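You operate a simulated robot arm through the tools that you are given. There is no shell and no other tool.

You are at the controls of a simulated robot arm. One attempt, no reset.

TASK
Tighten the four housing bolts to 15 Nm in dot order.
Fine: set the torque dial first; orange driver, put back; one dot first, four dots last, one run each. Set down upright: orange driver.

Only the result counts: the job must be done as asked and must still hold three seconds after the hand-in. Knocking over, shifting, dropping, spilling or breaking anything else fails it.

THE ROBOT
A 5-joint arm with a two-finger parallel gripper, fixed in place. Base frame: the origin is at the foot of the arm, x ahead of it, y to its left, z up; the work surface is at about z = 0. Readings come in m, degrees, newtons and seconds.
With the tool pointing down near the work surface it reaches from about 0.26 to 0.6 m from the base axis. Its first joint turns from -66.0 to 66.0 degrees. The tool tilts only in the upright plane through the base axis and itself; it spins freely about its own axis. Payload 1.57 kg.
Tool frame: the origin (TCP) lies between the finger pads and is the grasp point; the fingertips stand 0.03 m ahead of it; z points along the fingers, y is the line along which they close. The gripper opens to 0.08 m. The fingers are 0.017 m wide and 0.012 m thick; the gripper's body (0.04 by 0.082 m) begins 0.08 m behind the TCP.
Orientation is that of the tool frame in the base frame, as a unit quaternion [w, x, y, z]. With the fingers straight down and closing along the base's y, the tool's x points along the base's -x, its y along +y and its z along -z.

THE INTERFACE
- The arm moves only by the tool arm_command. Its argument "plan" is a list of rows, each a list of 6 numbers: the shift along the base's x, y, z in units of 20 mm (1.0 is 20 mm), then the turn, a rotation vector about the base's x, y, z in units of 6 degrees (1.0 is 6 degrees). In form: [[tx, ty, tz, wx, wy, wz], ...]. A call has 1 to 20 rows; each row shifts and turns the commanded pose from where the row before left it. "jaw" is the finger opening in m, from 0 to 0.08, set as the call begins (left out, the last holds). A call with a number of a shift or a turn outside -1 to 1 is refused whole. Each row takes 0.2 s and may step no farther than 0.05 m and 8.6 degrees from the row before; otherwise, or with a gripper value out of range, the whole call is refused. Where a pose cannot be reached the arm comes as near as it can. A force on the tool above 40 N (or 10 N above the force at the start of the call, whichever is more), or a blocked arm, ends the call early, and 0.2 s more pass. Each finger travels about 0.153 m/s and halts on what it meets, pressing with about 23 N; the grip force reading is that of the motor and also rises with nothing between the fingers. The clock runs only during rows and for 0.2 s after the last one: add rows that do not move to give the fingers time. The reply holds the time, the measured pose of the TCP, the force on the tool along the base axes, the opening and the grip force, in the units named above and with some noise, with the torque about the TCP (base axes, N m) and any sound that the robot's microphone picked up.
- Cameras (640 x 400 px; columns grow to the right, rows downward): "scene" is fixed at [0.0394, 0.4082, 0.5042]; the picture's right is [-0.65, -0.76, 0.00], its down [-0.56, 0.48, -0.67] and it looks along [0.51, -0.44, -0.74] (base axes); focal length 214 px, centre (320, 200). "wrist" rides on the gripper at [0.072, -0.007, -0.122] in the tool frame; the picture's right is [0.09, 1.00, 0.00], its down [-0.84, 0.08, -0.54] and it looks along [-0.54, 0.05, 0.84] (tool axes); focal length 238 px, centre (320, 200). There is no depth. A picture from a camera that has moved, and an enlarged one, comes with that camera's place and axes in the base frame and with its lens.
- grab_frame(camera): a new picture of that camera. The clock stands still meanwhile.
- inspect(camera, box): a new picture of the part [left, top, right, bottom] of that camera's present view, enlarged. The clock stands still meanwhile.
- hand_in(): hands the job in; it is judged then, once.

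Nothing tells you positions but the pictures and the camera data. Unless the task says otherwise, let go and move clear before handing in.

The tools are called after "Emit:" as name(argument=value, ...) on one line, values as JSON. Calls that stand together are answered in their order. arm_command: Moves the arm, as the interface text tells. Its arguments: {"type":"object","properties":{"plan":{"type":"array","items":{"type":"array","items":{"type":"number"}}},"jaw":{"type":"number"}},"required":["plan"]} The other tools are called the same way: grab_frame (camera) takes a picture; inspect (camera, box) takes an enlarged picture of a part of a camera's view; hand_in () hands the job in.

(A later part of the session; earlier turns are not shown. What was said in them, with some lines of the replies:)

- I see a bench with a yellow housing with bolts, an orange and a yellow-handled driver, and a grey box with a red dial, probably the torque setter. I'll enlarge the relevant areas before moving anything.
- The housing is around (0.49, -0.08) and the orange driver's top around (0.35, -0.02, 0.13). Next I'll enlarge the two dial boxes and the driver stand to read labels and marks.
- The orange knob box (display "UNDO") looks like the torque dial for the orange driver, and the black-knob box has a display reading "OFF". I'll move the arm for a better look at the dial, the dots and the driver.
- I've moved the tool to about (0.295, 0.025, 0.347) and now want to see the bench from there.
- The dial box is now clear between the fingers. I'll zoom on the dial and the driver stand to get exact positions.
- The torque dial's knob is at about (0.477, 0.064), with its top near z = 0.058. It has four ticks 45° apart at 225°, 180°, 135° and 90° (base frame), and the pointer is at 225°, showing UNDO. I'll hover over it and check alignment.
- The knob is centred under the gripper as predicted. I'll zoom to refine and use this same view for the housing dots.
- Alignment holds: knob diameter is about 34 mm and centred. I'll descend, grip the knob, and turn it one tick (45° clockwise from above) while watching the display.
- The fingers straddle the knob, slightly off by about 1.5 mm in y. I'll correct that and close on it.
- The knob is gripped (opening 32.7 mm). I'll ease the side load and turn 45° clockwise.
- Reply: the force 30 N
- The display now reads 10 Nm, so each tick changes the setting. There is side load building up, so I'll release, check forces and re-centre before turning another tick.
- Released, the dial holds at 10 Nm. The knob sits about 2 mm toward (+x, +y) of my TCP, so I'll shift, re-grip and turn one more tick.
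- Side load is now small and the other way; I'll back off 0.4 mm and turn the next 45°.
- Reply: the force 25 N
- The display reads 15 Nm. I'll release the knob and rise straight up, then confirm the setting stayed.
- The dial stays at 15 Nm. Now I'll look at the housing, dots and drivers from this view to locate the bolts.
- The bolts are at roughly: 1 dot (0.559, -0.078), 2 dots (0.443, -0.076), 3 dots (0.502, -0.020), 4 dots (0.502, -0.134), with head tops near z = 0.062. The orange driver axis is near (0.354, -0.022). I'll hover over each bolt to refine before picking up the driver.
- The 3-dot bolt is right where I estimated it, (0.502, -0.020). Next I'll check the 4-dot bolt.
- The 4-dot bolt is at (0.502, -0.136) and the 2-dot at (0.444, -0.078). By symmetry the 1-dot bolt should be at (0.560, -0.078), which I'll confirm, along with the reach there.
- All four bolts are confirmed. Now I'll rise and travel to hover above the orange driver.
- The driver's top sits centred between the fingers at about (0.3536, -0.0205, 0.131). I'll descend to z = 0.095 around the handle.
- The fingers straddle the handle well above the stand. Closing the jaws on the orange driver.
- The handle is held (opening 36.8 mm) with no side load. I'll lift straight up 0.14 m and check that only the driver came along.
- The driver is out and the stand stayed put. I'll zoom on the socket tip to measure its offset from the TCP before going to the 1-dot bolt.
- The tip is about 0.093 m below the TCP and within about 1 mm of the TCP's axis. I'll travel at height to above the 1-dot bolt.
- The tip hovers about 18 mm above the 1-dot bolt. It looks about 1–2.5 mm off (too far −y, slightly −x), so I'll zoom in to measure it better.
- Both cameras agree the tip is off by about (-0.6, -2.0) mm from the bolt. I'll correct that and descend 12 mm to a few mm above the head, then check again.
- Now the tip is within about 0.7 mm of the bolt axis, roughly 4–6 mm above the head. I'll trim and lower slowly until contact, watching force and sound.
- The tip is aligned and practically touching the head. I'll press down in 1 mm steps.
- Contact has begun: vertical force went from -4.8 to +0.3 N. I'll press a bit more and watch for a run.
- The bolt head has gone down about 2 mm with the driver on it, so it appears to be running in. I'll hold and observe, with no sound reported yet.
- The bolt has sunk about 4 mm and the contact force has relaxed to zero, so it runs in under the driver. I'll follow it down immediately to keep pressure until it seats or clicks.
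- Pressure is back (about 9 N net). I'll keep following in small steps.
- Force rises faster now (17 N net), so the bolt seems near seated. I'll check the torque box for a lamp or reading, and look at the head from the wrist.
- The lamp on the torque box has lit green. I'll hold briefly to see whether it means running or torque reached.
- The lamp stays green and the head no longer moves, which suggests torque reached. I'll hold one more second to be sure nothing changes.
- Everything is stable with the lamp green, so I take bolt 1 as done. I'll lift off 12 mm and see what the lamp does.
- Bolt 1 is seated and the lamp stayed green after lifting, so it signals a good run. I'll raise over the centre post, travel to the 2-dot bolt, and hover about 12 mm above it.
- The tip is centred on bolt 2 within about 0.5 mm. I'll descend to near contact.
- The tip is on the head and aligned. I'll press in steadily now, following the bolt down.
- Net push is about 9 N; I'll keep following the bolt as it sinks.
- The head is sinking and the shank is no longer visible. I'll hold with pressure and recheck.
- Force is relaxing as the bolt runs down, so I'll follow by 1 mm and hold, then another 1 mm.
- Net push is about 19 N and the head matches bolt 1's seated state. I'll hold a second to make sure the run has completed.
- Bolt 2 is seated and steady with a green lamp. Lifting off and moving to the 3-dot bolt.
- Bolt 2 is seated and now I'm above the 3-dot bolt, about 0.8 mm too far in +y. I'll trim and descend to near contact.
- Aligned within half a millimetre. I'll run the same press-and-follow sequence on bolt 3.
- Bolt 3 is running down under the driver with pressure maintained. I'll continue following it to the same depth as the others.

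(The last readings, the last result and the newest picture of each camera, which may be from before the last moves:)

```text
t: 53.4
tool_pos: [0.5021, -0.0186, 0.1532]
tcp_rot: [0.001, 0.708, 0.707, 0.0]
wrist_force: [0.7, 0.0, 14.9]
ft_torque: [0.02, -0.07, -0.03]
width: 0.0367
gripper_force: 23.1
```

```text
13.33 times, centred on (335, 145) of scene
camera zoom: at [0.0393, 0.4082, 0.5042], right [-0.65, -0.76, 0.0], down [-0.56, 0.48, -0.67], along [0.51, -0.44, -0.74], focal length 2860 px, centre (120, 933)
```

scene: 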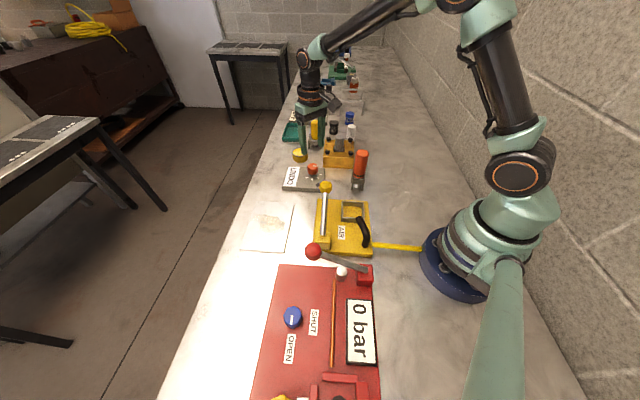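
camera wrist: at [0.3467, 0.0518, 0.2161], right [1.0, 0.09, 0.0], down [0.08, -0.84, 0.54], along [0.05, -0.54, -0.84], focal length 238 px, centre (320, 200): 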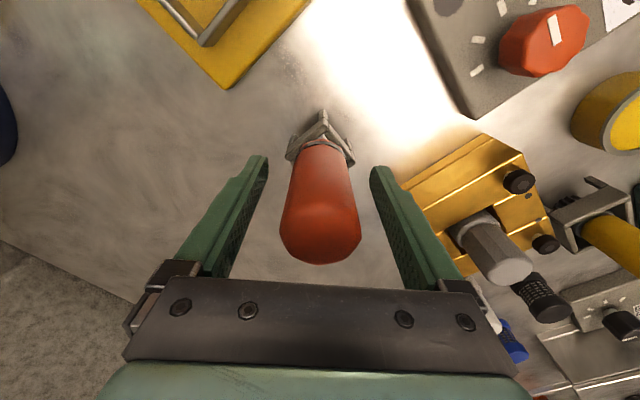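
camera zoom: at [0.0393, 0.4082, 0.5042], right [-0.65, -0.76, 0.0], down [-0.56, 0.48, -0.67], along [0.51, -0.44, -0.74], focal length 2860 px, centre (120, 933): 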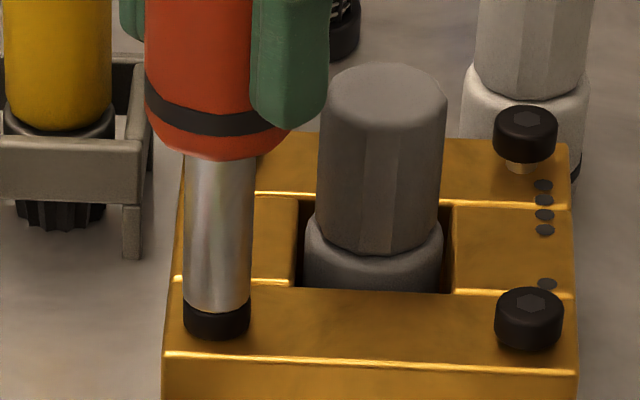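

Force has settled at the same level as for bolts 1 and 2. I'll hold another second and check the lamp.

Emit:
arm_command(plan=[[0, 0, 0, 0, 0, 0], [0, 0, 0, 0, 0, 0], [0, 0, 0, 0, 0, 0], [0, 0, 0, 0, 0, 0]])

Emit:
inspect(camera="scene", box=[280, 130, 370, 200])

```text
t: 54.4
tool_pos: [0.5018, -0.0177, 0.1547]
tcp_rot: [0.001, 0.707, 0.707, 0.001]
wrist_force: [2.0, 0.9, 15.7]
ft_torque: [-0.02, -0.16, 0.0]
width: 0.0368
gripper_force: 22.6
```

```text
5.71 times, centred on (325, 165) of scene
camera zoom: at [0.0393, 0.4082, 0.5042], right [-0.65, -0.76, 0.0], down [-0.56, 0.48, -0.67], along [0.51, -0.44, -0.74], focal length 1226 px, centre (291, 400)
```

zoom: 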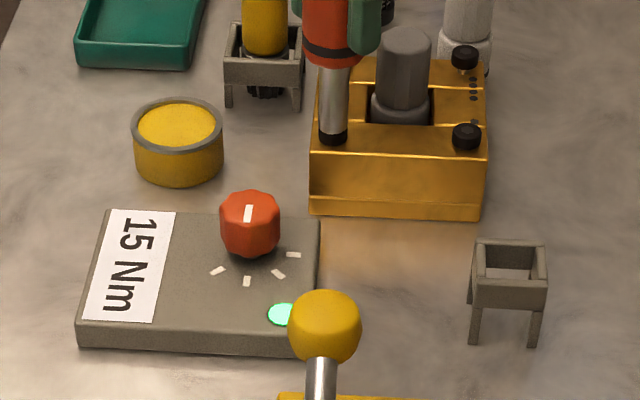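

Bolt 3 is steady and the lamp is green. I'll lift high over the centre post and move to the 4-dot bolt, hovering about 12 mm above it.

Emit:
arm_command(plan=[[0, 0, 0.2, 0, 0, 0], [0, 0, 0.6, 0, 0, 0], [0, 0, 0.9, 0, 0, 0], [0, 0, 0.9, 0, 0, 0], [0, 0, 0.7, 0, 0, 0], [0.003, -0.969, 0, 0, 0, 0], [0.003, -0.969, 0, 0, 0, 0], [0.003, -0.969, 0, 0, 0, 0], [0.003, -0.969, 0, 0, 0, 0], [0.003, -0.969, 0, 0, 0, 0], [0.003, -0.969, 0, 0, 0, 0], [0, 0, -0.9, 0, 0, 0], [0, 0, -0.9, 0, 0, 0], [0, 0, -0.7, 0, 0, 0], [0, 0, 0, 0, 0, 0]])

Emit:
inspect(camera="wrist", box=[290, 100, 350, 150])

Emit:
inspect(camera="scene", box=[320, 110, 380, 160])

```text
t: 57.6
tool_pos: [0.5031, -0.1351, 0.1705]
tcp_rot: [0.0, 0.707, 0.707, 0.001]
wrist_force: [-0.3, -0.4, -4.6]
ft_torque: [0.02, 0.0, 0.01]
width: 0.0367
gripper_force: 22.9
```

```text
8.00 times, centred on (320, 125) of wrist
camera zoom: at [0.4964, -0.0634, 0.2913], right [1.0, 0.09, 0.0], down [0.08, -0.84, 0.54], along [0.05, -0.54, -0.84], focal length 1907 px, centre (320, 800)
```

zoom: 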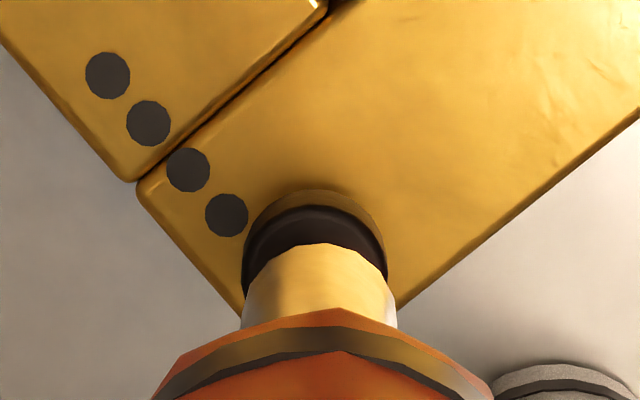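

```text
8.00 times, centred on (350, 135) of scene
camera zoom: at [0.0394, 0.4082, 0.5042], right [-0.65, -0.76, 0.0], down [-0.56, 0.48, -0.67], along [0.51, -0.44, -0.74], focal length 1716 px, centre (80, 720)
```

zoom: 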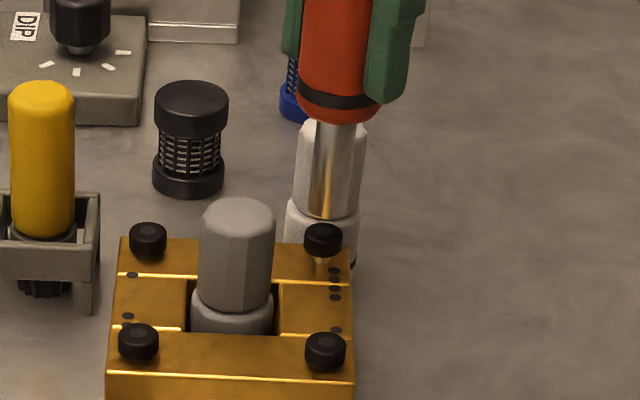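

I'm above the 4-dot bolt but seem 1–2 mm off toward −y. I'll zoom for a finer measurement.

Emit:
inspect(camera="wrist", box=[300, 115, 340, 145])

Emit:
inspect(camera="scene", box=[345, 125, 370, 150])

```text
13.33 times, centred on (320, 130) of wrist
camera zoom: at [0.4964, -0.0634, 0.2913], right [1.0, 0.09, 0.0], down [0.08, -0.84, 0.54], along [0.05, -0.54, -0.84], focal length 3178 px, centre (320, 1133)
```

zoom: 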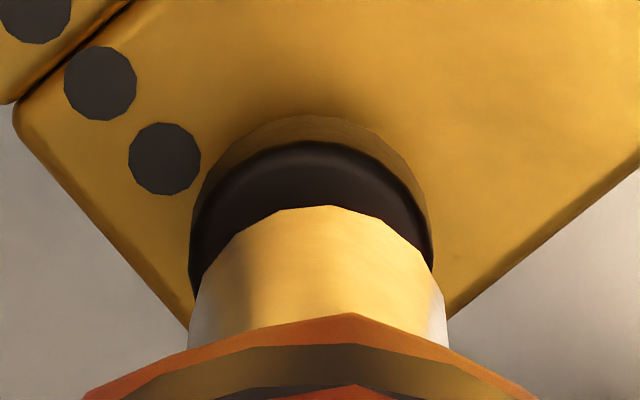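

```text
16.00 times, centred on (358, 138) of scene
camera zoom: at [0.0394, 0.4082, 0.5042], right [-0.65, -0.76, 0.0], down [-0.56, 0.48, -0.67], along [0.51, -0.44, -0.74], focal length 3432 px, centre (-280, 1200)
```

zoom: 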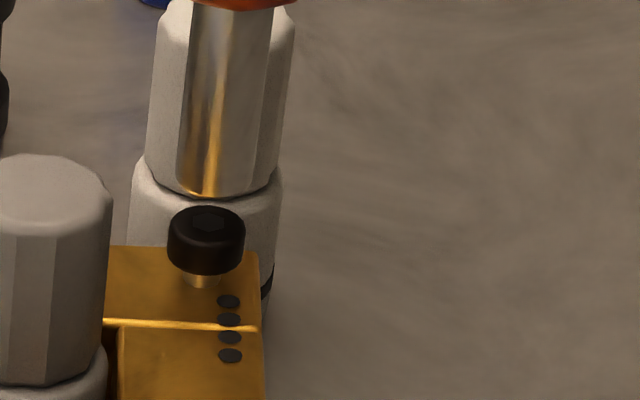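

The tip is about (+0.6, -1.6) mm off the 4-dot bolt. I'll correct that and descend to near contact, then re-check.

Emit:
arm_command(plan=[[-0.03, 0.08, 0, 0, 0, 0], [0, 0, -0.2, 0, 0, 0], [0, 0, -0.2, 0, 0, 0], [0, 0, 0, 0, 0, 0]])

Emit:
inspect(camera="wrist", box=[300, 115, 340, 145])

Emit:
inspect(camera="scene", box=[345, 125, 370, 150])

```text
t: 58.6
tool_pos: [0.5015, -0.1335, 0.1619]
tcp_rot: [0.001, 0.707, 0.707, 0.0]
wrist_force: [0.0, 0.2, -3.7]
ft_torque: [-0.02, 0.0, -0.02]
width: 0.0364
gripper_force: 22.7
```

```text
13.33 times, centred on (320, 130) of wrist
camera zoom: at [0.4958, -0.0615, 0.2828], right [1.0, 0.09, 0.0], down [0.08, -0.84, 0.54], along [0.05, -0.54, -0.84], focal length 3178 px, centre (320, 1133)
```

zoom: 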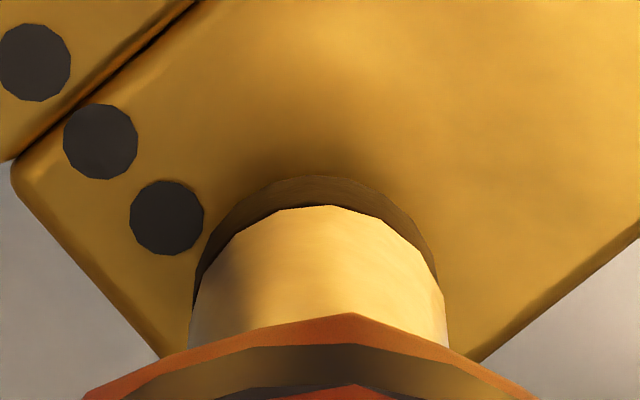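

```text
16.00 times, centred on (358, 138) of scene
camera zoom: at [0.0394, 0.4082, 0.5042], right [-0.65, -0.76, 0.0], down [-0.56, 0.48, -0.67], along [0.51, -0.44, -0.74], focal length 3432 px, centre (-280, 1200)
```

zoom: 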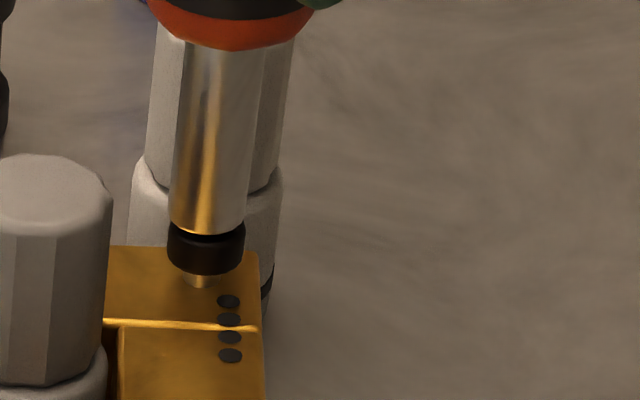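

Aligned on bolt 4. I'll run the same press-and-follow sequence.

Emit:
arm_command(plan=[[0, 0, -0.11, 0, 0, 0], [0, 0, -0.05, 0, 0, 0], [0, 0, -0.05, 0, 0, 0], [0, 0, -0.05, 0, 0, 0], [0, 0, -0.05, 0, 0, 0], [0, 0, 0, 0, 0, 0], [0, 0, 0, 0, 0, 0]])

Emit:
inspect(camera="scene", box=[345, 125, 370, 150])

```text
t: 60.2
tool_pos: [0.5018, -0.1347, 0.1561]
tcp_rot: [0.001, 0.707, 0.707, 0.0]
wrist_force: [-2.3, 0.4, 7.4]
ft_torque: [0.04, 0.28, -0.01]
width: 0.0368
gripper_force: 23.1
```

```text
16.00 times, centred on (358, 138) of scene
camera zoom: at [0.0394, 0.4083, 0.5042], right [-0.65, -0.76, 0.0], down [-0.56, 0.48, -0.67], along [0.51, -0.44, -0.74], focal length 3432 px, centre (-280, 1200)
```

zoom: 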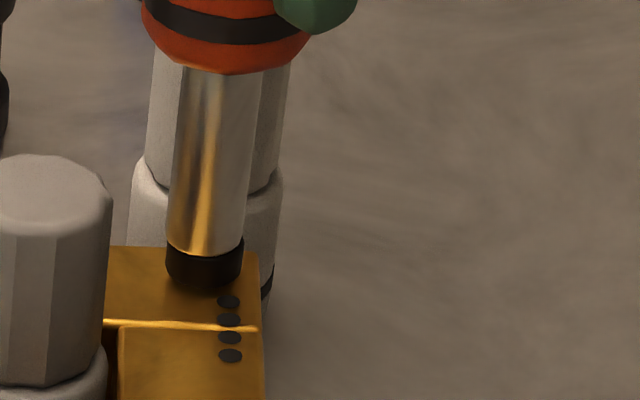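

Bolt 4 is running down. I'll follow with the last 2 mm and hold.

Emit:
arm_command(plan=[[0, 0, -0.05, 0, 0, 0], [0, 0, 0, 0, 0, 0], [0, 0, -0.05, 0, 0, 0], [0, 0, 0, 0, 0, 0], [0, 0, 0, 0, 0, 0], [0, 0, 0, 0, 0, 0], [0, 0, 0, 0, 0, 0], [0, 0, 0, 0, 0, 0]])

Emit:
inspect(camera="scene", box=[345, 125, 370, 150])

Emit:
inspect(camera="scene", box=[280, 130, 370, 200])

```text
t: 62.0
tool_pos: [0.501, -0.1331, 0.1537]
tcp_rot: [0.001, 0.707, 0.707, 0.001]
wrist_force: [0.6, 0.3, 15.8]
ft_torque: [0.01, -0.03, 0.02]
width: 0.0368
gripper_force: 22.9
```

```text
16.00 times, centred on (358, 138) of scene
camera zoom: at [0.0393, 0.4083, 0.5042], right [-0.65, -0.76, 0.0], down [-0.56, 0.48, -0.67], along [0.51, -0.44, -0.74], focal length 3432 px, centre (-280, 1200)
```

zoom: 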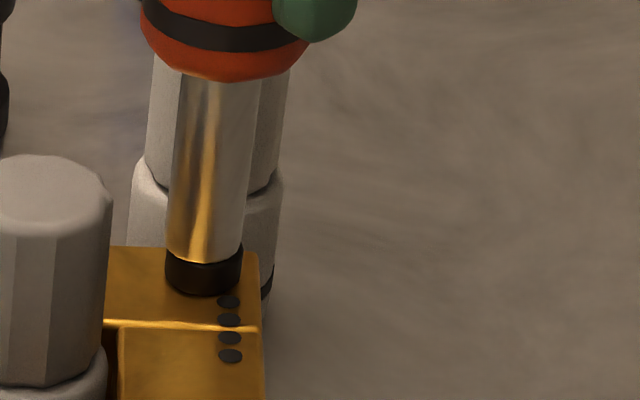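

```text
5.71 times, centred on (325, 165) of scene
camera zoom: at [0.0393, 0.4083, 0.5042], right [-0.65, -0.76, 0.0], down [-0.56, 0.48, -0.67], along [0.51, -0.44, -0.74], focal length 1226 px, centre (291, 400)
```

zoom: 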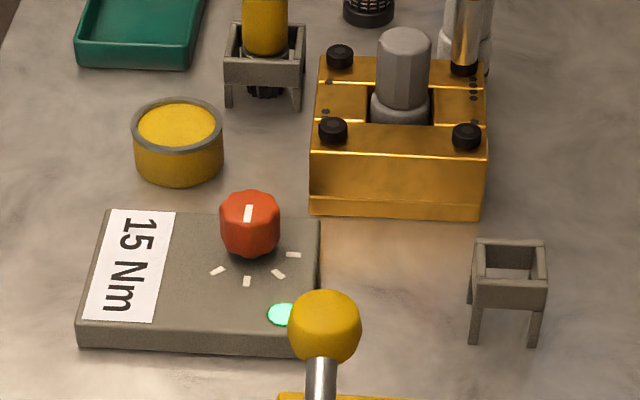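

Bolt 4 has settled at the same depth and force, and the lamp is green. I'll lift clear and travel back to above the stand.

Emit:
arm_command(plan=[[0, 0, 0.2, 0, 0, 0], [0, 0, 0.6, 0, 0, 0], [0, 0, 0.9, 0, 0, 0], [0, 0, 0.9, 0, 0, 0], [0, 0, 0.9, 0, 0, 0], [0, 0, 0.61, 0, 0, 0], [0, 0, 0, 0, 0, 0]])

Emit:
inspect(camera="scene", box=[315, 115, 375, 165])

Emit:
inspect(camera="scene", box=[280, 130, 370, 200])

```text
t: 63.6
tool_pos: [0.5008, -0.1346, 0.2366]
tcp_rot: [0.001, 0.707, 0.707, -0.001]
wrist_force: [-0.2, -0.1, -4.6]
ft_torque: [0.0, 0.03, 0.01]
width: 0.0366
gripper_force: 23.0
```

```text
8.00 times, centred on (345, 140) of scene
camera zoom: at [0.0394, 0.4082, 0.5042], right [-0.65, -0.76, 0.0], down [-0.56, 0.48, -0.67], along [0.51, -0.44, -0.74], focal length 1716 px, centre (120, 680)
```

zoom: 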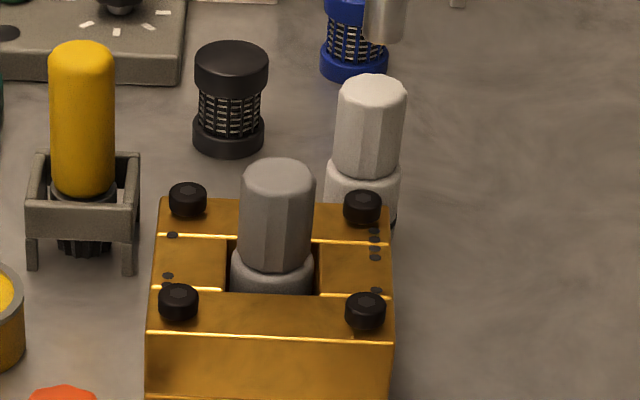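

```text
5.71 times, centred on (325, 165) of scene
camera zoom: at [0.0394, 0.4082, 0.5042], right [-0.65, -0.76, 0.0], down [-0.56, 0.48, -0.67], along [0.51, -0.44, -0.74], focal length 1226 px, centre (291, 400)
```

zoom: 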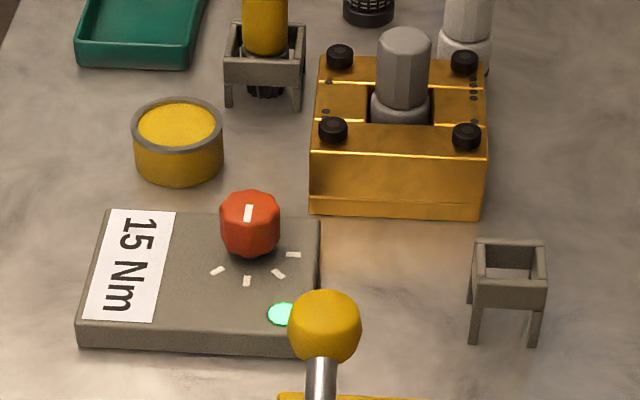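

All four bolt heads sit down evenly and the lamp is green. I'll carry the driver back to above its stand.

Emit:
arm_command(plan=[[-0.925, 0.704, 0, 0, 0, 0], [-0.925, 0.704, 0, 0, 0, 0], [-0.925, 0.704, 0, 0, 0, 0], [-0.925, 0.704, 0, 0, 0, 0], [-0.925, 0.704, 0, 0, 0, 0], [-0.925, 0.704, 0, 0, 0, 0], [-0.925, 0.704, 0, 0, 0, 0], [-0.928, 0.701, 0, 0, 0, 0], [0, 0, 0, 0, 0, 0]])

Emit:
inspect(camera="wrist", box=[290, 85, 350, 145])

Emit:
inspect(camera="scene", box=[330, 110, 400, 200])

```text
t: 65.6
tool_pos: [0.3534, -0.0217, 0.2355]
tcp_rot: [0.0, 0.707, 0.707, 0.0]
wrist_force: [0.6, -0.6, -4.7]
ft_torque: [0.0, 0.01, 0.02]
width: 0.0368
gripper_force: 22.8
```

```text
6.67 times, centred on (320, 115) of wrist
camera zoom: at [0.3472, 0.0508, 0.3567], right [1.0, 0.09, 0.0], down [0.08, -0.84, 0.54], along [0.05, -0.54, -0.84], focal length 1589 px, centre (320, 767)
```

zoom: 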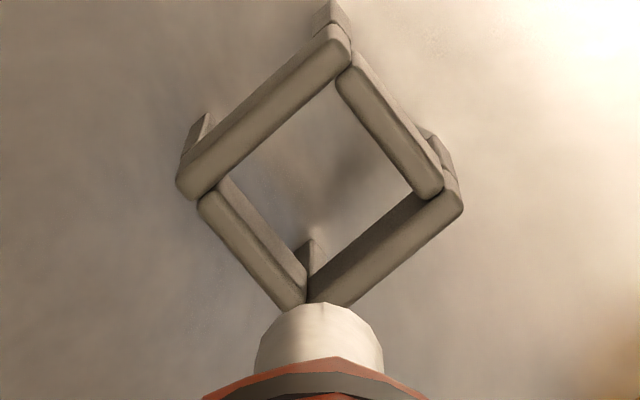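

```text
4.44 times, centred on (365, 155) of scene
camera zoom: at [0.0394, 0.4082, 0.5042], right [-0.65, -0.76, 0.0], down [-0.56, 0.48, -0.67], along [0.51, -0.44, -0.74], focal length 953 px, centre (120, 400)
```

zoom: 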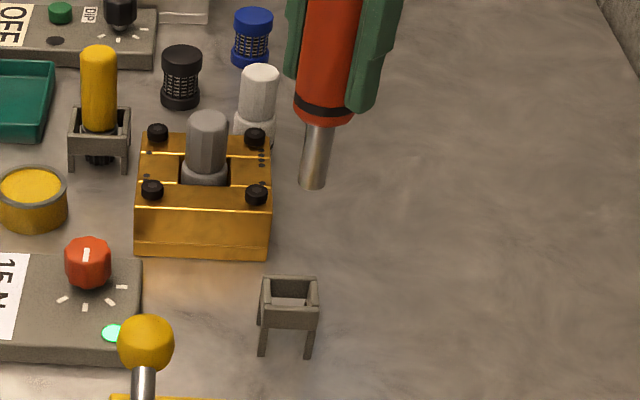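

I'm above the stand; the socket looks about 2 mm toward −y of the ring centre, inside the clearance. I'll nudge +y and descend to just above the ring to check.

Emit:
arm_command(plan=[[0, 0.08, 0, 0, 0, 0], [0, 0, -0.9, 0, 0, 0], [0, 0, -0.9, 0, 0, 0], [0, 0, -0.9, 0, 0, 0], [0, 0, -0.8, 0, 0, 0], [0, 0, 0, 0, 0, 0]])

Emit:
inspect(camera="wrist", box=[290, 95, 350, 150])

Emit:
inspect(camera="scene", box=[335, 140, 385, 195])

```text
t: 67.0
tool_pos: [0.3538, -0.0196, 0.1656]
tcp_rot: [0.0, 0.707, 0.707, 0.0]
wrist_force: [0.4, -0.2, -4.4]
ft_torque: [-0.01, -0.02, 0.04]
width: 0.0368
gripper_force: 22.9
```

```text
7.27 times, centred on (320, 122) of wrist
camera zoom: at [0.3472, 0.053, 0.2862], right [1.0, 0.09, 0.0], down [0.08, -0.84, 0.54], along [0.05, -0.54, -0.84], focal length 1734 px, centre (320, 764)
```

zoom: 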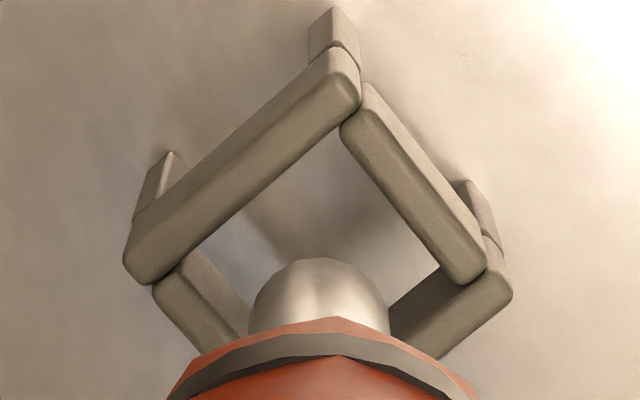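

```text
7.27 times, centred on (360, 168) of scene
camera zoom: at [0.0394, 0.4082, 0.5042], right [-0.65, -0.76, 0.0], down [-0.56, 0.48, -0.67], along [0.51, -0.44, -0.74], focal length 1560 px, centre (29, 436)
```

zoom: 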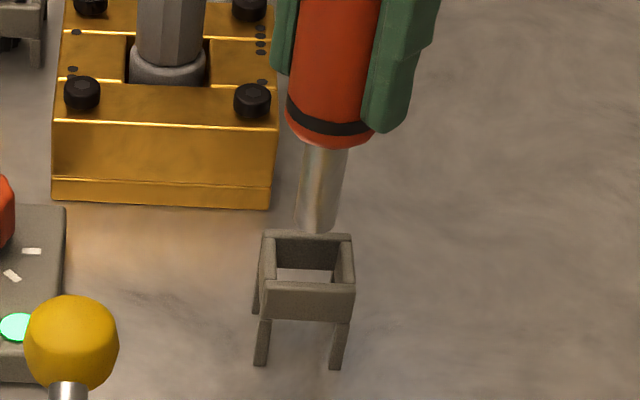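

The socket is centred over the ring in both views. I'll descend to about 6 mm above the seated height.

Emit:
arm_command(plan=[[0, 0, -0.6, 0, 0, 0], [0, 0, -0.6, 0, 0, 0], [0, 0, -0.6, 0, 0, 0], [0, 0, -0.6, 0, 0, 0], [0, 0, -0.6, 0, 0, 0], [0, 0, -0.2, 0, 0, 0], [0, 0, 0, 0, 0, 0]])

Emit:
inspect(camera="scene", box=[335, 140, 385, 195])

```text
t: 68.6
tool_pos: [0.3535, -0.02, 0.1011]
tcp_rot: [0.0, 0.707, 0.707, 0.0]
wrist_force: [0.8, -0.1, -5.3]
ft_torque: [-0.03, 0.01, 0.02]
width: 0.0365
gripper_force: 23.1
```

```text
7.27 times, centred on (360, 168) of scene
camera zoom: at [0.0394, 0.4082, 0.5042], right [-0.65, -0.76, 0.0], down [-0.56, 0.48, -0.67], along [0.51, -0.44, -0.74], focal length 1560 px, centre (29, 436)
```

zoom: 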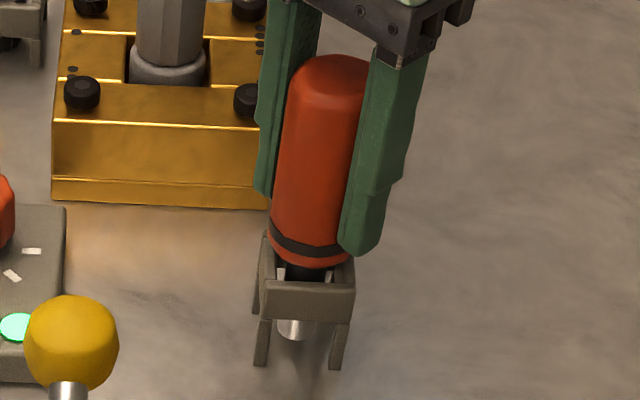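

The socket is inside the ring with no side force. I'll lower the last millimetres slowly until the handle rests.

Emit:
arm_command(plan=[[0, 0, -0.05, 0, 0, 0], [0, 0, -0.05, 0, 0, 0], [0, 0, -0.05, 0, 0, 0], [0, 0, -0.05, 0, 0, 0], [0, 0, -0.05, 0, 0, 0]])

Emit:
inspect(camera="scene", box=[335, 140, 385, 195])

```text
t: 69.8
tool_pos: [0.3526, -0.0202, 0.096]
tcp_rot: [0.0, 0.707, 0.707, 0.0]
wrist_force: [-0.4, -0.4, -4.7]
ft_torque: [0.03, 0.0, -0.01]
width: 0.0364
gripper_force: 22.7
```

```text
7.27 times, centred on (360, 168) of scene
camera zoom: at [0.0394, 0.4082, 0.5042], right [-0.65, -0.76, 0.0], down [-0.56, 0.48, -0.67], along [0.51, -0.44, -0.74], focal length 1560 px, centre (29, 436)
```

zoom: 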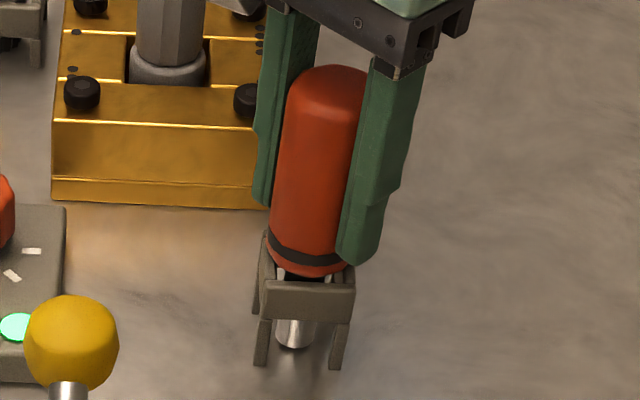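

Emit:
arm_command(plan=[[0, 0, -0.04, 0, 0, 0], [0, 0, -0.03, 0, 0, 0]])

```text
t: 70.4
tool_pos: [0.3533, -0.0204, 0.0955]
tcp_rot: [0.0, 0.707, 0.707, 0.0]
wrist_force: [0.2, -0.7, -4.0]
ft_torque: [0.02, -0.01, -0.02]
width: 0.0367
gripper_force: 23.2
```

There's no clear contact yet (force still about -4 N). I'll ease down another millimetre in half-millimetre steps.

Emit:
arm_command(plan=[[0, 0, -0.025, 0, 0, 0], [0, 0, -0.025, 0, 0, 0]])

Emit:
inspect(camera="scene", box=[340, 160, 380, 195])

```text
t: 71.0
tool_pos: [0.3532, -0.0206, 0.0941]
tcp_rot: [0.0, 0.707, 0.707, 0.001]
wrist_force: [-4.1, 1.1, 7.7]
ft_torque: [0.15, 0.31, -0.02]
width: 0.0365
gripper_force: 23.1
```

```text
11.43 times, centred on (360, 178) of scene
camera zoom: at [0.0394, 0.4082, 0.5042], right [-0.65, -0.76, 0.0], down [-0.56, 0.48, -0.67], along [0.51, -0.44, -0.74], focal length 2451 px, centre (-137, 457)
```

zoom: 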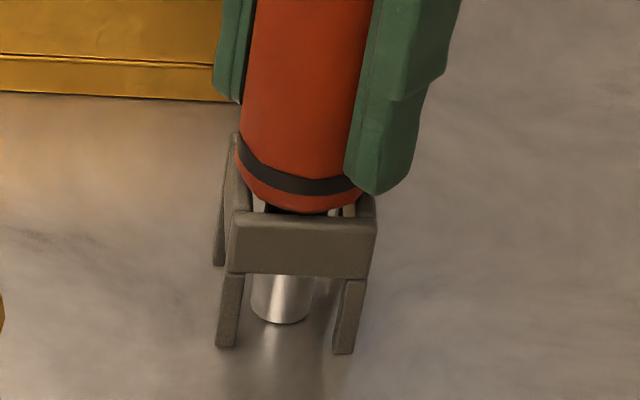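

The handle rests on the stand now (about 12 N net push). I'll ease off slightly and open the jaws.

Emit:
arm_command(plan=[[0, 0, 0.035, 0, 0, 0], [0, 0, 0, 0, 0, 0]])

Emit:
arm_command(plan=[[0, 0, 0, 0, 0, 0], [0, 0, 0, 0, 0, 0], [0, 0, 0, 0, 0, 0]], jaw=0.065)

Emit:
inspect(camera="scene", box=[335, 140, 385, 195])

Emit:
grab_frame(camera="wrist")

```text
t: 71.6
tool_pos: [0.3541, -0.0198, 0.0953]
tcp_rot: [0.001, 0.708, 0.707, 0.0]
wrist_force: [-0.6, -0.7, -3.9]
ft_torque: [-0.02, 0.03, 0.0]
width: 0.0365
gripper_force: 23.1
```

```text
t: 72.4
tool_pos: [0.3536, -0.0192, 0.0931]
tcp_rot: [0.0, 0.707, 0.707, 0.0]
wrist_force: [-1.0, -0.3, -0.2]
ft_torque: [-0.01, 0.03, 0.0]
width: 0.0647
gripper_force: 0.1
```

```text
7.27 times, centred on (360, 168) of scene
camera zoom: at [0.0394, 0.4082, 0.5042], right [-0.65, -0.76, 0.0], down [-0.56, 0.48, -0.67], along [0.51, -0.44, -0.74], focal length 1560 px, centre (29, 436)
```

zoom: 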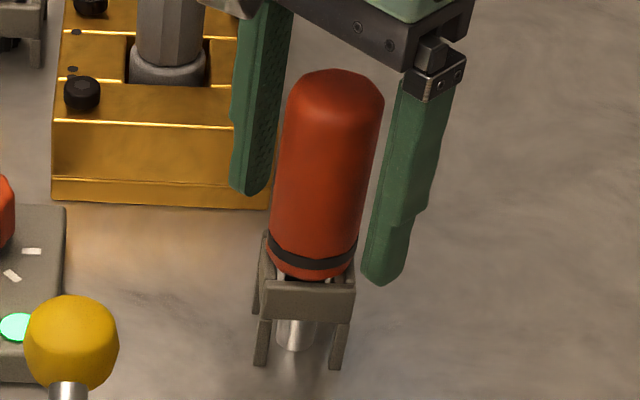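

```text
taken
camera wrist: at [0.3472, 0.0526, 0.2162], right [1.0, 0.09, 0.0], down [0.08, -0.84, 0.54], along [0.05, -0.54, -0.84], focal length 238 px, centre (320, 200)
```

wrist: 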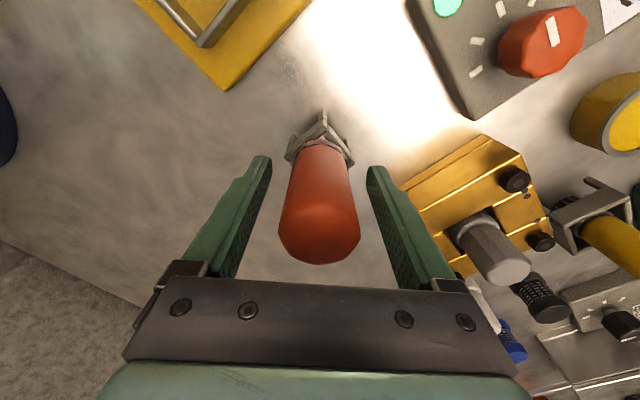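

The driver stands upright in its stand and the fingers are clear. I'll rise straight up and check the whole scene.

Emit:
arm_command(plan=[[0, 0, 0.5, 0, 0, 0], [0, 0, 0.9, 0, 0, 0], [0, 0, 0.9, 0, 0, 0], [0, 0, 0.9, 0, 0, 0], [0, 0, 0.9, 0, 0, 0], [0, 0, 0.9, 0, 0, 0], [0, 0, 0.9, 0, 0, 0], [0, 0, 0.9, 0, 0, 0], [0, 0, 0.9, 0, 0, 0], [0, 0, 0.9, 0, 0, 0], [0, 0, 0, 0, 0, 0]])

Emit:
grab_frame(camera="scene")

Emit:
inspect(camera="scene", box=[270, 90, 390, 200])

Emit:
grab_frame(camera="wrist")

```text
t: 74.8
tool_pos: [0.3533, -0.02, 0.2686]
tcp_rot: [0.0, 0.707, 0.708, 0.0]
wrist_force: [-0.1, 0.0, -0.6]
ft_torque: [0.0, -0.03, 0.0]
width: 0.065
gripper_force: 0.0
```

```text
taken
```

scene: 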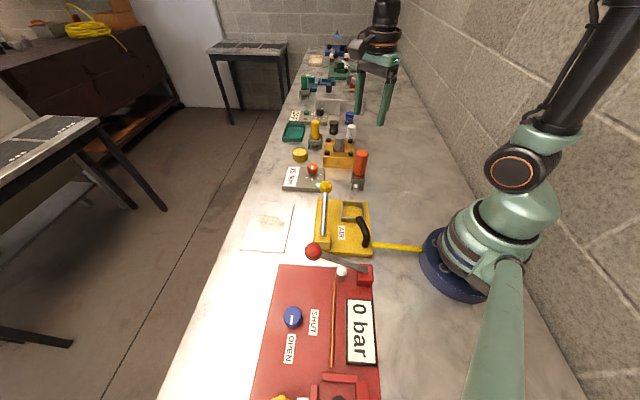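

```text
3.64 times, centred on (330, 145) of scene
camera zoom: at [0.0394, 0.4082, 0.5042], right [-0.65, -0.76, 0.0], down [-0.56, 0.48, -0.67], along [0.51, -0.44, -0.74], focal length 780 px, centre (284, 400)
```

zoom: 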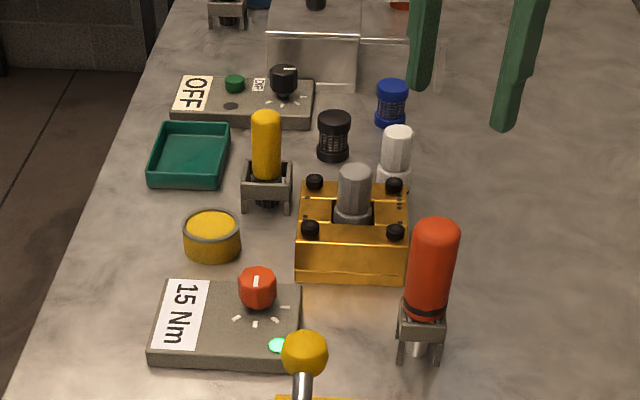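

```text
taken
camera wrist: at [0.3475, 0.0529, 0.3884], right [1.0, 0.09, 0.0], down [0.08, -0.84, 0.54], along [0.05, -0.54, -0.84], focal length 238 px, centre (320, 200)
```

wrist: 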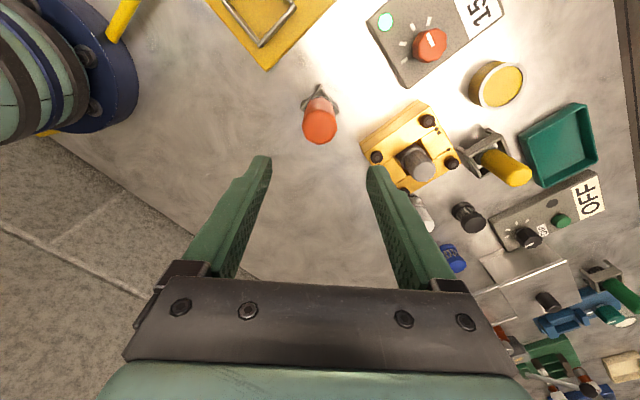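

The driver is back in its stand, everything else is where it was, and the lamp is green. One last close look at the bolts and the driver before handing in.

Emit:
inspect(camera="scene", box=[320, 130, 370, 170])

Emit:
inspect(camera="scene", box=[335, 145, 385, 195])

```text
10.00 times, centred on (345, 150) of scene
camera zoom: at [0.0394, 0.4082, 0.5042], right [-0.65, -0.76, 0.0], down [-0.56, 0.48, -0.67], along [0.51, -0.44, -0.74], focal length 2145 px, centre (70, 700)
```

zoom: 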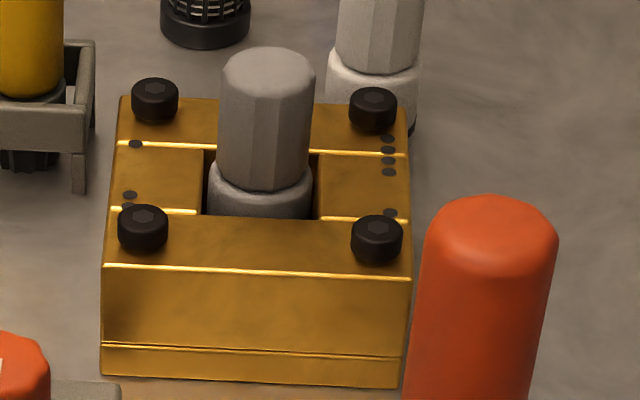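

```text
8.00 times, centred on (360, 170) of scene
camera zoom: at [0.0394, 0.4082, 0.5042], right [-0.65, -0.76, 0.0], down [-0.56, 0.48, -0.67], along [0.51, -0.44, -0.74], focal length 1716 px, centre (0, 440)
```

zoom: 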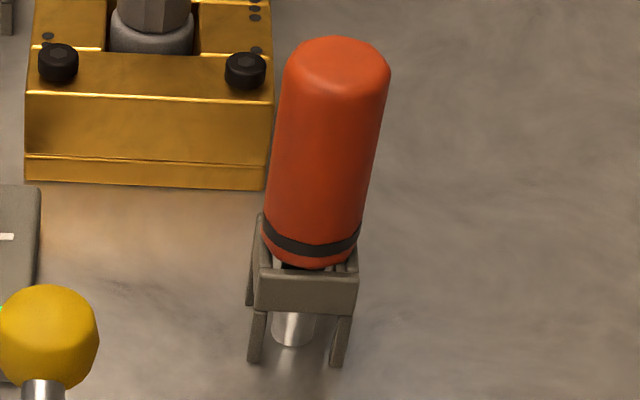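

All four bolt heads are seated evenly, the dial reads 15 Nm with a green lamp, and the orange driver stands upright in its stand as before. The gripper is open and clear, so I'm handing in.

Emit:
hand_in()

```text
The job is handed in.
```

I set the torque dial to 15 Nm first, then ran the four housing bolts in dot order, one to four. The orange driver is back upright in its stand. The job is handed in; no verdict came back.

- **Torque:** the dial read 15 Nm before the first bolt. The lamp on its box turned green during bolt 1 and stayed green from then on. I take it to mean a good run, but it never went out, so it doesn't confirm bolts 2 to 4 separately.
- **Bolts:** all four heads sit down evenly on the housing, with no bare shank showing. Each was held under the driver until the head stopped moving.
- **Possible issue on bolt 1:** the push on the driver dropped to nothing for a moment while the bolt was sinking, and I pressed again without lifting off. If that counts as two runs, bolt 1 breaks the one-run rule. I kept steady pressure on the other three.
- **Surroundings:** the stand and everything else looked unmoved in the final pictures. The gripper was open and clear of the driver when I handed in.
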